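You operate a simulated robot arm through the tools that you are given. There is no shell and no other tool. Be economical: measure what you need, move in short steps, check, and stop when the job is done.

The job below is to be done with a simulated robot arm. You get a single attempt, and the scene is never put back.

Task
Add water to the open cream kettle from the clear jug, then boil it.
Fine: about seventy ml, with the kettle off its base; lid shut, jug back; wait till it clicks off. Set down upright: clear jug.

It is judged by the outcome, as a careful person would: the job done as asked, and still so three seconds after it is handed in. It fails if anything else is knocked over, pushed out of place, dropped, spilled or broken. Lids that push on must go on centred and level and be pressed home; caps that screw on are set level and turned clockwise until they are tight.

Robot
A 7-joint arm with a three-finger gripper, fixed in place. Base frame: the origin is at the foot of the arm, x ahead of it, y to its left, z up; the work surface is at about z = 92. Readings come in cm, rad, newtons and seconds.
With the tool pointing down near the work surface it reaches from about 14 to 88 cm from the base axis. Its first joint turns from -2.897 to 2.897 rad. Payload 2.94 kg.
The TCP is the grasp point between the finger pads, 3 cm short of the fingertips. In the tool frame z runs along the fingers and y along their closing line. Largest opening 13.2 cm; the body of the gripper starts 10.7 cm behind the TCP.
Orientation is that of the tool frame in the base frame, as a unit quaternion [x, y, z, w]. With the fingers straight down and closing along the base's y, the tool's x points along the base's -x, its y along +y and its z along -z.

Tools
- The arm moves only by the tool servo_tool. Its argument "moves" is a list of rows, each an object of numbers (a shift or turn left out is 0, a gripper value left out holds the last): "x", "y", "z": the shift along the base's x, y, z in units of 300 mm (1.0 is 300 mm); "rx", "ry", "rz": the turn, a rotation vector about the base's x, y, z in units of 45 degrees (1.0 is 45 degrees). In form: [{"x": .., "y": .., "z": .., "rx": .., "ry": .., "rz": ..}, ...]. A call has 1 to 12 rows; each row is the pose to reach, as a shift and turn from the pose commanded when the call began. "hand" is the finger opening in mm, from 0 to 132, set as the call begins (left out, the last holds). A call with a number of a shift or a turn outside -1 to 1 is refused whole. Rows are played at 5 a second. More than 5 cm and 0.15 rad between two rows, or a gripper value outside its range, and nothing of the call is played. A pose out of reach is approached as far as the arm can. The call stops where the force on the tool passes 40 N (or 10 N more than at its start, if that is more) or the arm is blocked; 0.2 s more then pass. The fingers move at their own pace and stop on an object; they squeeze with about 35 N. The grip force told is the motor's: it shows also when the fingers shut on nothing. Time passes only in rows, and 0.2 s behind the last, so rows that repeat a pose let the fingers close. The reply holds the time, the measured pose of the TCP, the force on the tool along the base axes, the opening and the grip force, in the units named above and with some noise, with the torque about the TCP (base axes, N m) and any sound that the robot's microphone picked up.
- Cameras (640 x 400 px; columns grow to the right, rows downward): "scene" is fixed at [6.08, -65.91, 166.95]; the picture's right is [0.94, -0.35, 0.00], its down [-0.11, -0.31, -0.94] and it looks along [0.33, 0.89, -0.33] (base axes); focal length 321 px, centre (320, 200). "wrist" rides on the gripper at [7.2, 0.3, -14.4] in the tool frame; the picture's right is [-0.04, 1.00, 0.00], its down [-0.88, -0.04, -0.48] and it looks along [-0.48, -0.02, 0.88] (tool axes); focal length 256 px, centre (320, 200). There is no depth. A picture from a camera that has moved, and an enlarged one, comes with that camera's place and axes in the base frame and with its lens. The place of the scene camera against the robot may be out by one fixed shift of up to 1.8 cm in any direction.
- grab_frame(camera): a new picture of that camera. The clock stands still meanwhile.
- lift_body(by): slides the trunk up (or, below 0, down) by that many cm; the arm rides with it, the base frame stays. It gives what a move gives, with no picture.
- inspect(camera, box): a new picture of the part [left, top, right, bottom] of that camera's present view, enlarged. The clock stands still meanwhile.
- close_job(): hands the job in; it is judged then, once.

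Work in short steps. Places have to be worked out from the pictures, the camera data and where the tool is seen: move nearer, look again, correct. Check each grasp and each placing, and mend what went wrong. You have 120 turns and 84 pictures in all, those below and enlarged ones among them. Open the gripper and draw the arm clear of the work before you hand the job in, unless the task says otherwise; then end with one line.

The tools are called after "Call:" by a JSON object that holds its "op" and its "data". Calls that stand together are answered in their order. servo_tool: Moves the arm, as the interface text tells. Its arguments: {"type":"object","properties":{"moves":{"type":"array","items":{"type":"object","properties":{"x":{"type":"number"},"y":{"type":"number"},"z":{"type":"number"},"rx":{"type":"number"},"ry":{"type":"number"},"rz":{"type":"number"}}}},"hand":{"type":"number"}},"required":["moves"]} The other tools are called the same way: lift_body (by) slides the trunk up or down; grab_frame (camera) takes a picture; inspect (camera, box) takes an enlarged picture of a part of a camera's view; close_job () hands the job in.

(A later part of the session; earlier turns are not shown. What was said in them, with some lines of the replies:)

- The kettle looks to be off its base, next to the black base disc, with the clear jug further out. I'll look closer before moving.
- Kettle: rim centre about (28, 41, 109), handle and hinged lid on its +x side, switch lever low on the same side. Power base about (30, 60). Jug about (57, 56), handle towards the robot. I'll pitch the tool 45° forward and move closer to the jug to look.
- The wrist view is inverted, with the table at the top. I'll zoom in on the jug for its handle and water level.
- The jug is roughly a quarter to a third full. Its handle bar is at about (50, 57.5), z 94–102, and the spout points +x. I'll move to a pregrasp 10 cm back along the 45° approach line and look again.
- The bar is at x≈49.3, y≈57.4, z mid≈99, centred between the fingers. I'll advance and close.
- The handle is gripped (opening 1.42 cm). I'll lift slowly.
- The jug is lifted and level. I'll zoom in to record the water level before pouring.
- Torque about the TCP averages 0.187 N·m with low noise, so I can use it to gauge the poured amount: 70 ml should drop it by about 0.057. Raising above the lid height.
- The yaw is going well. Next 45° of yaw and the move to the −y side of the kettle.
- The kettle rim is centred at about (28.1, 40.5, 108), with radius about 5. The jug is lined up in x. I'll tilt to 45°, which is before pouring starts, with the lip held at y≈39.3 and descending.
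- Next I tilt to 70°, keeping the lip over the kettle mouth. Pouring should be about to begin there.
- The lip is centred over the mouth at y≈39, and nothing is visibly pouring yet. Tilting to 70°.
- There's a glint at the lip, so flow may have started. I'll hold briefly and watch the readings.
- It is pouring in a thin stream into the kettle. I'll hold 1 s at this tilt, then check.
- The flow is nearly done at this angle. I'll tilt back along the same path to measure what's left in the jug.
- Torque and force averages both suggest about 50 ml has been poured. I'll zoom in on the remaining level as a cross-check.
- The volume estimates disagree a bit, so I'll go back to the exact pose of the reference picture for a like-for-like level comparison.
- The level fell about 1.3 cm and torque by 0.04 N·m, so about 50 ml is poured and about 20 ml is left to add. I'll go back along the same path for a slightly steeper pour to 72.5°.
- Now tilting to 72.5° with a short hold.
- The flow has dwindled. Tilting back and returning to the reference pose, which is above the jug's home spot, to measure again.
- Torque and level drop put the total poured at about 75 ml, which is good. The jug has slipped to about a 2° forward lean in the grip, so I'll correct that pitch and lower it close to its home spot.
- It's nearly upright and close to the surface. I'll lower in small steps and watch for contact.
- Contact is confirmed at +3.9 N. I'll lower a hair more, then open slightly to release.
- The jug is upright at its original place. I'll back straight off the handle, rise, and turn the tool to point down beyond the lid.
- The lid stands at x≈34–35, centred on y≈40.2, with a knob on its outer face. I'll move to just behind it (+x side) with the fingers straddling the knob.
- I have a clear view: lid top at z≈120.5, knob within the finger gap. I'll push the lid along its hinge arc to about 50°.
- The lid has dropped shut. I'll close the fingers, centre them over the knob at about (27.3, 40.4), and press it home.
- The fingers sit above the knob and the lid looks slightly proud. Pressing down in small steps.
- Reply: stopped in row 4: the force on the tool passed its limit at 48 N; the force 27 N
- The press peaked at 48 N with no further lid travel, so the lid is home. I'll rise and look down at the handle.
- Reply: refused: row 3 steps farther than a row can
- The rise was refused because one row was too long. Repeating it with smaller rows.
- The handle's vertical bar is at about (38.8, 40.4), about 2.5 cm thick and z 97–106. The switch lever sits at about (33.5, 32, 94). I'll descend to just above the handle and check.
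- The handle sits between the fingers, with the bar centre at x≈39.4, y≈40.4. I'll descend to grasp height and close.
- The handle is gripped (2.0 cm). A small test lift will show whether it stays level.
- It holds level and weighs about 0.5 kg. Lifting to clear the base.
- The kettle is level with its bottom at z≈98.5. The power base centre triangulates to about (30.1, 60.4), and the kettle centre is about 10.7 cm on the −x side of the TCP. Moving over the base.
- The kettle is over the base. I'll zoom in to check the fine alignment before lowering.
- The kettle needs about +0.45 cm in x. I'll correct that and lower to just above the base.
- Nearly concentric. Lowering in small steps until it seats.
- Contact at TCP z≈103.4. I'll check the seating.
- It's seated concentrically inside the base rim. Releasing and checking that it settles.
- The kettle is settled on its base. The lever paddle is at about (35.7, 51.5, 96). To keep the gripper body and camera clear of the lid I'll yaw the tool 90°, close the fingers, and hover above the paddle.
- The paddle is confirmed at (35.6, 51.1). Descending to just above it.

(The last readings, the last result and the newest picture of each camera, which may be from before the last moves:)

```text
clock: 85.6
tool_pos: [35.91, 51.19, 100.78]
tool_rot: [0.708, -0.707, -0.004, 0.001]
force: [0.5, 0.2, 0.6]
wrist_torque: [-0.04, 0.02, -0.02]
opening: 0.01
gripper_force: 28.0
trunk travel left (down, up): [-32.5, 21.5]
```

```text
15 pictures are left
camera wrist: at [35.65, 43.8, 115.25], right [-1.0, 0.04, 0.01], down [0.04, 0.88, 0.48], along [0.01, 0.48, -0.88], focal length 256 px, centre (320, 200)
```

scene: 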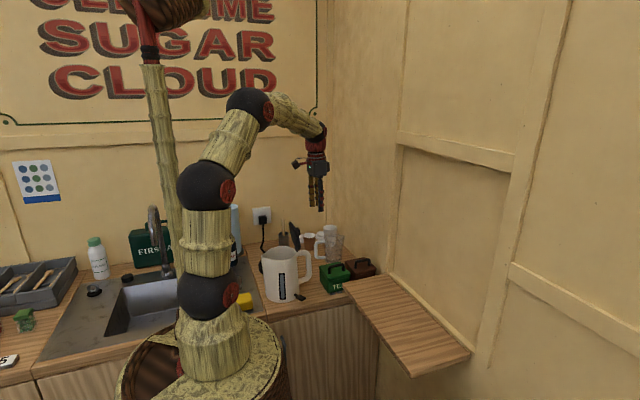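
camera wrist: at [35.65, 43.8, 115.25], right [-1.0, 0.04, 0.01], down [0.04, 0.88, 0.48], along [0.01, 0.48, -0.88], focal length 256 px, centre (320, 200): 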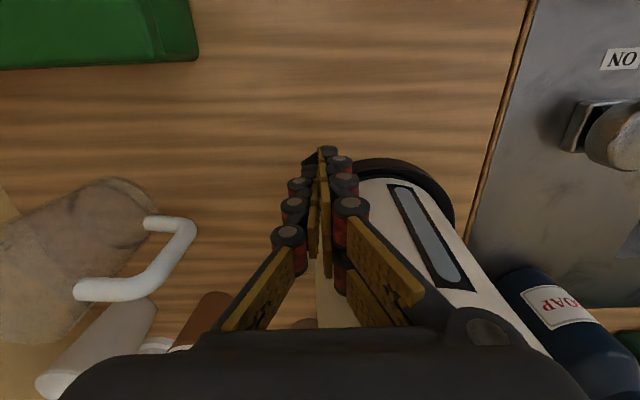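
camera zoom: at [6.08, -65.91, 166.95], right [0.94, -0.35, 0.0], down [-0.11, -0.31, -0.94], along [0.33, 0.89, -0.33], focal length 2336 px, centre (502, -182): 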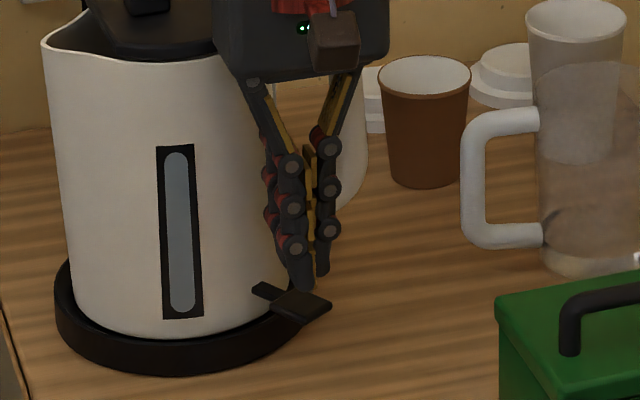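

The fingertips are right above the paddle. Pressing down in small steps and listening.

Call:
{"op": "servo_tool", "data": {"moves": [{"z": -0.02}, {"z": -0.04}, {"z": -0.055}, {"z": -0.07}]}}

Call:
{"op": "inspect", "data": {"camera": "scene", "box": [270, 240, 320, 280]}}

```text
clock: 86.6
tool_pos: [35.87, 51.07, 98.65]
tool_rot: [-0.707, 0.708, 0.004, -0.001]
force: [0.4, -0.5, 0.4]
wrist_torque: [0.01, 0.01, 0.0]
opening: 0.6
gripper_force: 28.4
trunk travel left (down, up): [-32.5, 21.5]
```

```text
10.00 times, centred on (295, 260) of scene
camera zoom: at [6.08, -65.91, 166.95], right [0.94, -0.35, 0.0], down [-0.11, -0.31, -0.94], along [0.33, 0.89, -0.33], focal length 3213 px, centre (570, -400)
```

zoom: 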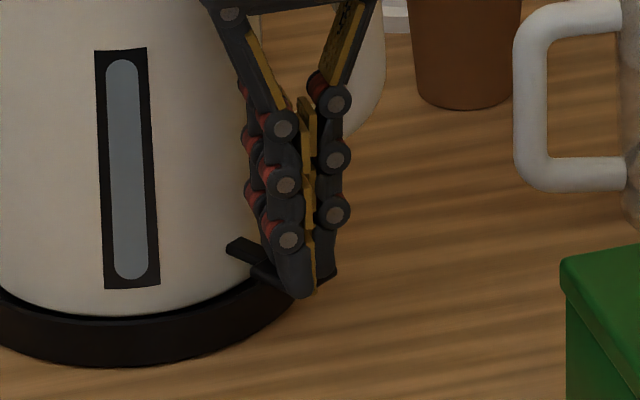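

The fingers opened 0.6 cm at contact, as they did on the knob. I'll press a bit further.

Call:
{"op": "servo_tool", "data": {"moves": [{"z": -0.01}, {"z": -0.02}, {"z": -0.03}]}}

Call:
{"op": "inspect", "data": {"camera": "scene", "box": [280, 250, 310, 274]}}

```text
clock: 87.4
tool_pos: [35.95, 51.21, 98.03]
tool_rot: [0.707, -0.707, -0.004, 0.0]
force: [-1.8, -2.9, 13.3]
wrist_torque: [0.17, 0.1, 0.05]
opening: 0.0
gripper_force: 28.8
trunk travel left (down, up): [-32.5, 21.5]
```

```text
16.00 times, centred on (295, 262) of scene
camera zoom: at [6.08, -65.91, 166.95], right [0.94, -0.35, 0.0], down [-0.11, -0.31, -0.94], along [0.33, 0.89, -0.33], focal length 5140 px, centre (720, -792)
```

zoom: 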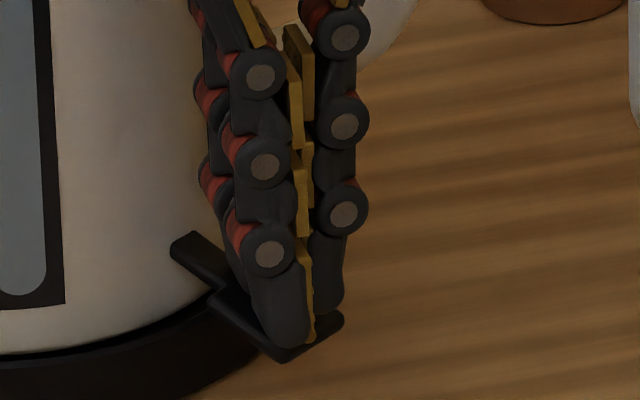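

13 N on the lever, which appears to be going down, but no click yet. A little further.

Call:
{"op": "servo_tool", "data": {"moves": [{"z": -0.008}, {"z": -0.016}, {"z": -0.024}]}}

```text
clock: 88.1
tool_pos: [36.05, 51.36, 97.96]
tool_rot: [0.707, -0.707, -0.006, -0.004]
force: [-1.7, -4.3, 17.5]
wrist_torque: [0.31, 0.14, 0.07]
opening: 0.01
gripper_force: 28.8
trunk travel left (down, up): [-32.5, 21.5]
stopped in row 3: the force on the tool passed its limit at 43 N (the readings are from after the stop); the commanded pose is now the measured one
```

The lever hit its end stop at 43 N. I'll rise and check whether it stayed down.

Call:
{"op": "servo_tool", "data": {"moves": [{"z": 0.05}, {"z": 0.15}, {"y": -0.08, "z": 0.25}, {"y": -0.16, "z": 0.36}, {"y": -0.24, "z": 0.48}]}}

Call:
{"op": "inspect", "data": {"camera": "scene", "box": [255, 225, 325, 280]}}

```text
clock: 89.3
tool_pos: [36.04, 44.13, 112.12]
tool_rot: [0.708, -0.707, -0.005, -0.002]
force: [-0.7, -0.1, 0.2]
wrist_torque: [0.01, -0.03, -0.01]
opening: 0.0
gripper_force: 28.6
trunk travel left (down, up): [-32.5, 21.5]
```

```text
7.27 times, centred on (290, 252) of scene
camera zoom: at [6.08, -65.91, 166.95], right [0.94, -0.35, 0.0], down [-0.11, -0.31, -0.94], along [0.33, 0.89, -0.33], focal length 2336 px, centre (538, -182)
```

zoom: 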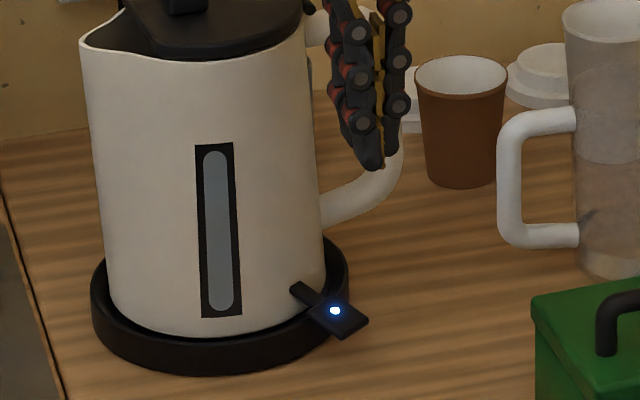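

The blue light is on, so it's boiling. I'll draw the arm clear (keeping away from the steam) and wait, listening for the click.

Call:
{"op": "servo_tool", "data": {"moves": [{"z": 0.12}, {"z": 0.25}, {"y": -0.1, "z": 0.35}, {"y": -0.22, "z": 0.45}, {"y": -0.34, "z": 0.55}, {"y": -0.4, "z": 0.68}, {"y": -0.4, "z": 0.8}, {"y": -0.4, "z": 0.8}], "hand": 60}}

Call:
{"op": "servo_tool", "data": {"moves": [{}, {}, {}, {}, {}, {}, {}, {}, {}, {}, {}, {}]}}

Call:
{"op": "servo_tool", "data": {"moves": [{}, {}, {}, {}, {}, {}, {}, {}, {}, {}, {}, {}]}}

Call:
{"op": "servo_tool", "data": {"moves": [{}, {}, {}, {}, {}, {}, {}, {}, {}, {}, {}, {}]}}

Call:
{"op": "servo_tool", "data": {"moves": [{}, {}, {}, {}, {}, {}, {}, {}, {}, {}, {}, {}]}}

Call:
{"op": "servo_tool", "data": {"moves": [{}, {}, {}, {}, {}, {}, {}, {}, {}, {}, {}, {}]}}

Call:
{"op": "servo_tool", "data": {"moves": [{}, {}, {}, {}, {}, {}, {}, {}, {}, {}, {}, {}]}}

```text
clock: 91.1
tool_pos: [36.02, 32.22, 136.14]
tool_rot: [-0.707, 0.707, 0.005, 0.002]
force: [0.4, 0.7, 0.1]
wrist_torque: [0.03, 0.01, 0.0]
opening: 5.99
gripper_force: 0.1
trunk travel left (down, up): [-32.5, 21.5]
```

```text
clock: 93.7
tool_pos: [36.08, 32.25, 136.07]
tool_rot: [-0.707, 0.707, 0.004, 0.002]
force: [0.0, 0.7, -0.1]
wrist_torque: [-0.01, 0.01, 0.01]
opening: 6.01
gripper_force: 0.1
trunk travel left (down, up): [-32.5, 21.5]
```

```text
clock: 96.3
tool_pos: [36.02, 32.11, 136.04]
tool_rot: [0.707, -0.707, -0.004, -0.002]
force: [0.1, 0.6, 0.4]
wrist_torque: [-0.03, -0.02, 0.0]
opening: 6.01
gripper_force: 0.1
trunk travel left (down, up): [-32.5, 21.5]
```

```text
clock: 98.9
tool_pos: [35.89, 32.2, 136.16]
tool_rot: [0.707, -0.707, -0.005, -0.002]
force: [0.1, 0.6, -0.9]
wrist_torque: [-0.03, 0.0, 0.02]
opening: 6.05
gripper_force: 0.0
trunk travel left (down, up): [-32.5, 21.5]
```

```text
clock: 101.5
tool_pos: [35.99, 32.07, 136.0]
tool_rot: [0.707, -0.707, -0.004, -0.002]
force: [0.3, -0.4, 0.0]
wrist_torque: [0.01, 0.04, 0.0]
opening: 5.99
gripper_force: 0.0
trunk travel left (down, up): [-32.5, 21.5]
```

```text
clock: 104.1
tool_pos: [35.98, 32.22, 136.05]
tool_rot: [-0.707, 0.707, 0.004, 0.002]
force: [0.2, -0.4, -0.1]
wrist_torque: [-0.03, 0.01, -0.01]
opening: 5.99
gripper_force: 0.1
trunk travel left (down, up): [-32.5, 21.5]
```

```text
clock: 106.7
tool_pos: [36.09, 32.3, 136.03]
tool_rot: [-0.707, 0.707, 0.004, 0.002]
force: [0.4, -0.4, 0.3]
wrist_torque: [-0.02, 0.0, 0.0]
opening: 5.99
gripper_force: 0.1
trunk travel left (down, up): [-32.5, 21.5]
```

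No click yet after about 18 s. One look to confirm it's still on, then more waiting.

Call:
{"op": "inspect", "data": {"camera": "scene", "box": [245, 200, 355, 285]}}

Call:
{"op": "servo_tool", "data": {"moves": [{}, {}, {}, {}, {}, {}, {}, {}, {}, {}, {}, {}]}}

Call:
{"op": "servo_tool", "data": {"moves": [{}, {}, {}, {}, {}, {}, {}, {}, {}, {}, {}, {}]}}

Call:
{"op": "servo_tool", "data": {"moves": [{}, {}, {}, {}, {}, {}, {}, {}, {}, {}, {}, {}]}}

Call:
{"op": "servo_tool", "data": {"moves": [{}, {}, {}, {}, {}, {}, {}, {}, {}, {}, {}, {}]}}

Call:
{"op": "servo_tool", "data": {"moves": [{}, {}, {}, {}, {}, {}, {}, {}, {}, {}, {}, {}]}}

Call:
{"op": "servo_tool", "data": {"moves": [{}, {}, {}, {}, {}, {}, {}, {}, {}, {}, {}, {}]}}

Call:
{"op": "servo_tool", "data": {"moves": [{}, {}, {}, {}, {}, {}, {}, {}, {}, {}, {}, {}]}}

Call:
{"op": "servo_tool", "data": {"moves": [{}, {}, {}, {}, {}, {}, {}, {}, {}, {}, {}, {}]}}

```text
4.71 times, centred on (300, 242) of scene
camera zoom: at [6.08, -65.91, 166.95], right [0.94, -0.35, 0.0], down [-0.11, -0.31, -0.94], along [0.33, 0.89, -0.33], focal length 1512 px, centre (414, 0)
```

zoom: 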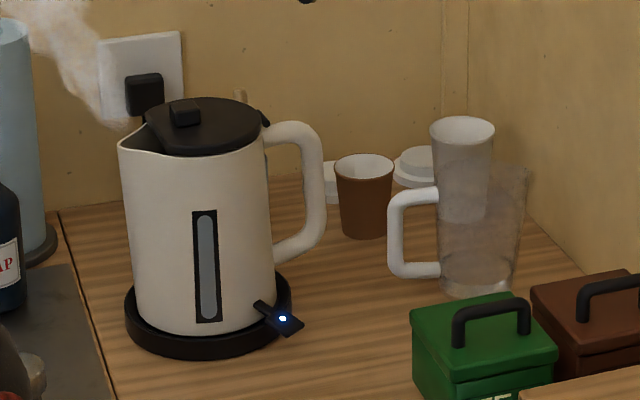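

```text
clock: 109.3
tool_pos: [36.14, 32.16, 136.06]
tool_rot: [-0.707, 0.707, 0.004, 0.002]
force: [0.2, 0.1, 0.1]
wrist_torque: [0.01, -0.02, -0.02]
opening: 6.03
gripper_force: 0.0
trunk travel left (down, up): [-32.5, 21.5]
```

```text
clock: 111.9
tool_pos: [35.96, 32.26, 136.02]
tool_rot: [0.707, -0.707, -0.004, -0.002]
force: [-0.7, 0.1, 0.0]
wrist_torque: [0.01, 0.01, 0.01]
opening: 6.04
gripper_force: 0.1
trunk travel left (down, up): [-32.5, 21.5]
```

```text
clock: 114.5
tool_pos: [35.95, 32.25, 136.15]
tool_rot: [-0.707, 0.708, 0.005, 0.002]
force: [0.5, 0.1, 0.8]
wrist_torque: [0.01, 0.02, -0.02]
opening: 6.01
gripper_force: 0.1
trunk travel left (down, up): [-32.5, 21.5]
```

```text
clock: 117.1
tool_pos: [36.07, 32.13, 136.1]
tool_rot: [0.707, -0.707, -0.005, -0.002]
force: [0.1, -0.5, 0.4]
wrist_torque: [0.01, -0.05, 0.03]
opening: 6.04
gripper_force: 0.2
trunk travel left (down, up): [-32.5, 21.5]
```

```text
clock: 119.7
tool_pos: [35.86, 32.28, 136.15]
tool_rot: [-0.707, 0.707, 0.004, 0.002]
force: [-0.2, 0.1, -0.8]
wrist_torque: [0.02, 0.01, -0.03]
opening: 6.01
gripper_force: 0.0
trunk travel left (down, up): [-32.5, 21.5]
```

```text
clock: 122.3
tool_pos: [36.02, 32.19, 136.05]
tool_rot: [-0.707, 0.707, 0.004, 0.002]
force: [-0.8, -0.1, -0.2]
wrist_torque: [0.0, -0.01, -0.02]
opening: 6.02
gripper_force: 0.0
trunk travel left (down, up): [-32.5, 21.5]
```

```text
clock: 124.9
tool_pos: [36.06, 32.27, 136.11]
tool_rot: [0.707, -0.707, -0.005, -0.001]
force: [0.0, 0.3, -0.2]
wrist_torque: [-0.01, -0.02, 0.01]
opening: 6.01
gripper_force: 0.0
trunk travel left (down, up): [-32.5, 21.5]
```

```text
clock: 127.5
tool_pos: [36.01, 32.29, 136.2]
tool_rot: [0.707, -0.707, -0.005, -0.002]
force: [-0.1, -0.6, -0.9]
wrist_torque: [0.02, 0.03, 0.02]
opening: 5.99
gripper_force: 0.0
trunk travel left (down, up): [-32.5, 21.5]
```

It was steaming at 107 s with the light on. I'll check the light now.

Call:
{"op": "inspect", "data": {"camera": "scene", "box": [245, 205, 325, 280]}}

```text
5.33 times, centred on (285, 242) of scene
camera zoom: at [6.08, -65.91, 166.95], right [0.94, -0.35, 0.0], down [-0.11, -0.31, -0.94], along [0.33, 0.89, -0.33], focal length 1713 px, centre (507, -27)
```

zoom: 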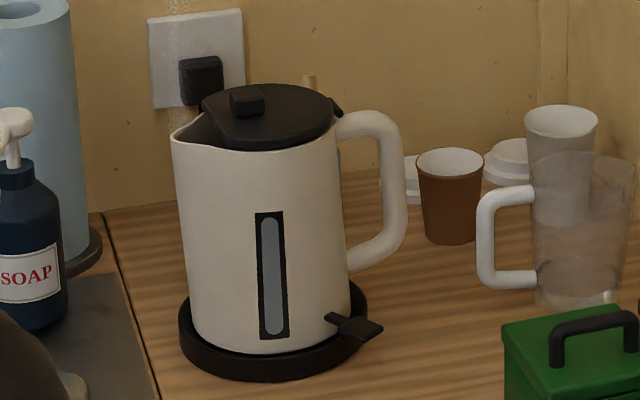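

The kettle has clicked off: the lever is back up, the light is out, and the steam has stopped. The jug is upright in its place, the lid is shut, and the arm is clear with the gripper open, so I'm handing in.

Call:
{"op": "close_job", "data": {}}

```text
The job is handed in.
```

The job is handed in: about 75 ml (estimated) went into the kettle off its base, the lid is shut, the jug is back upright in its place, and the kettle boiled on its base and switched itself off. The microphone reported no click, so I judged that from the lever springing back up and the light going out.
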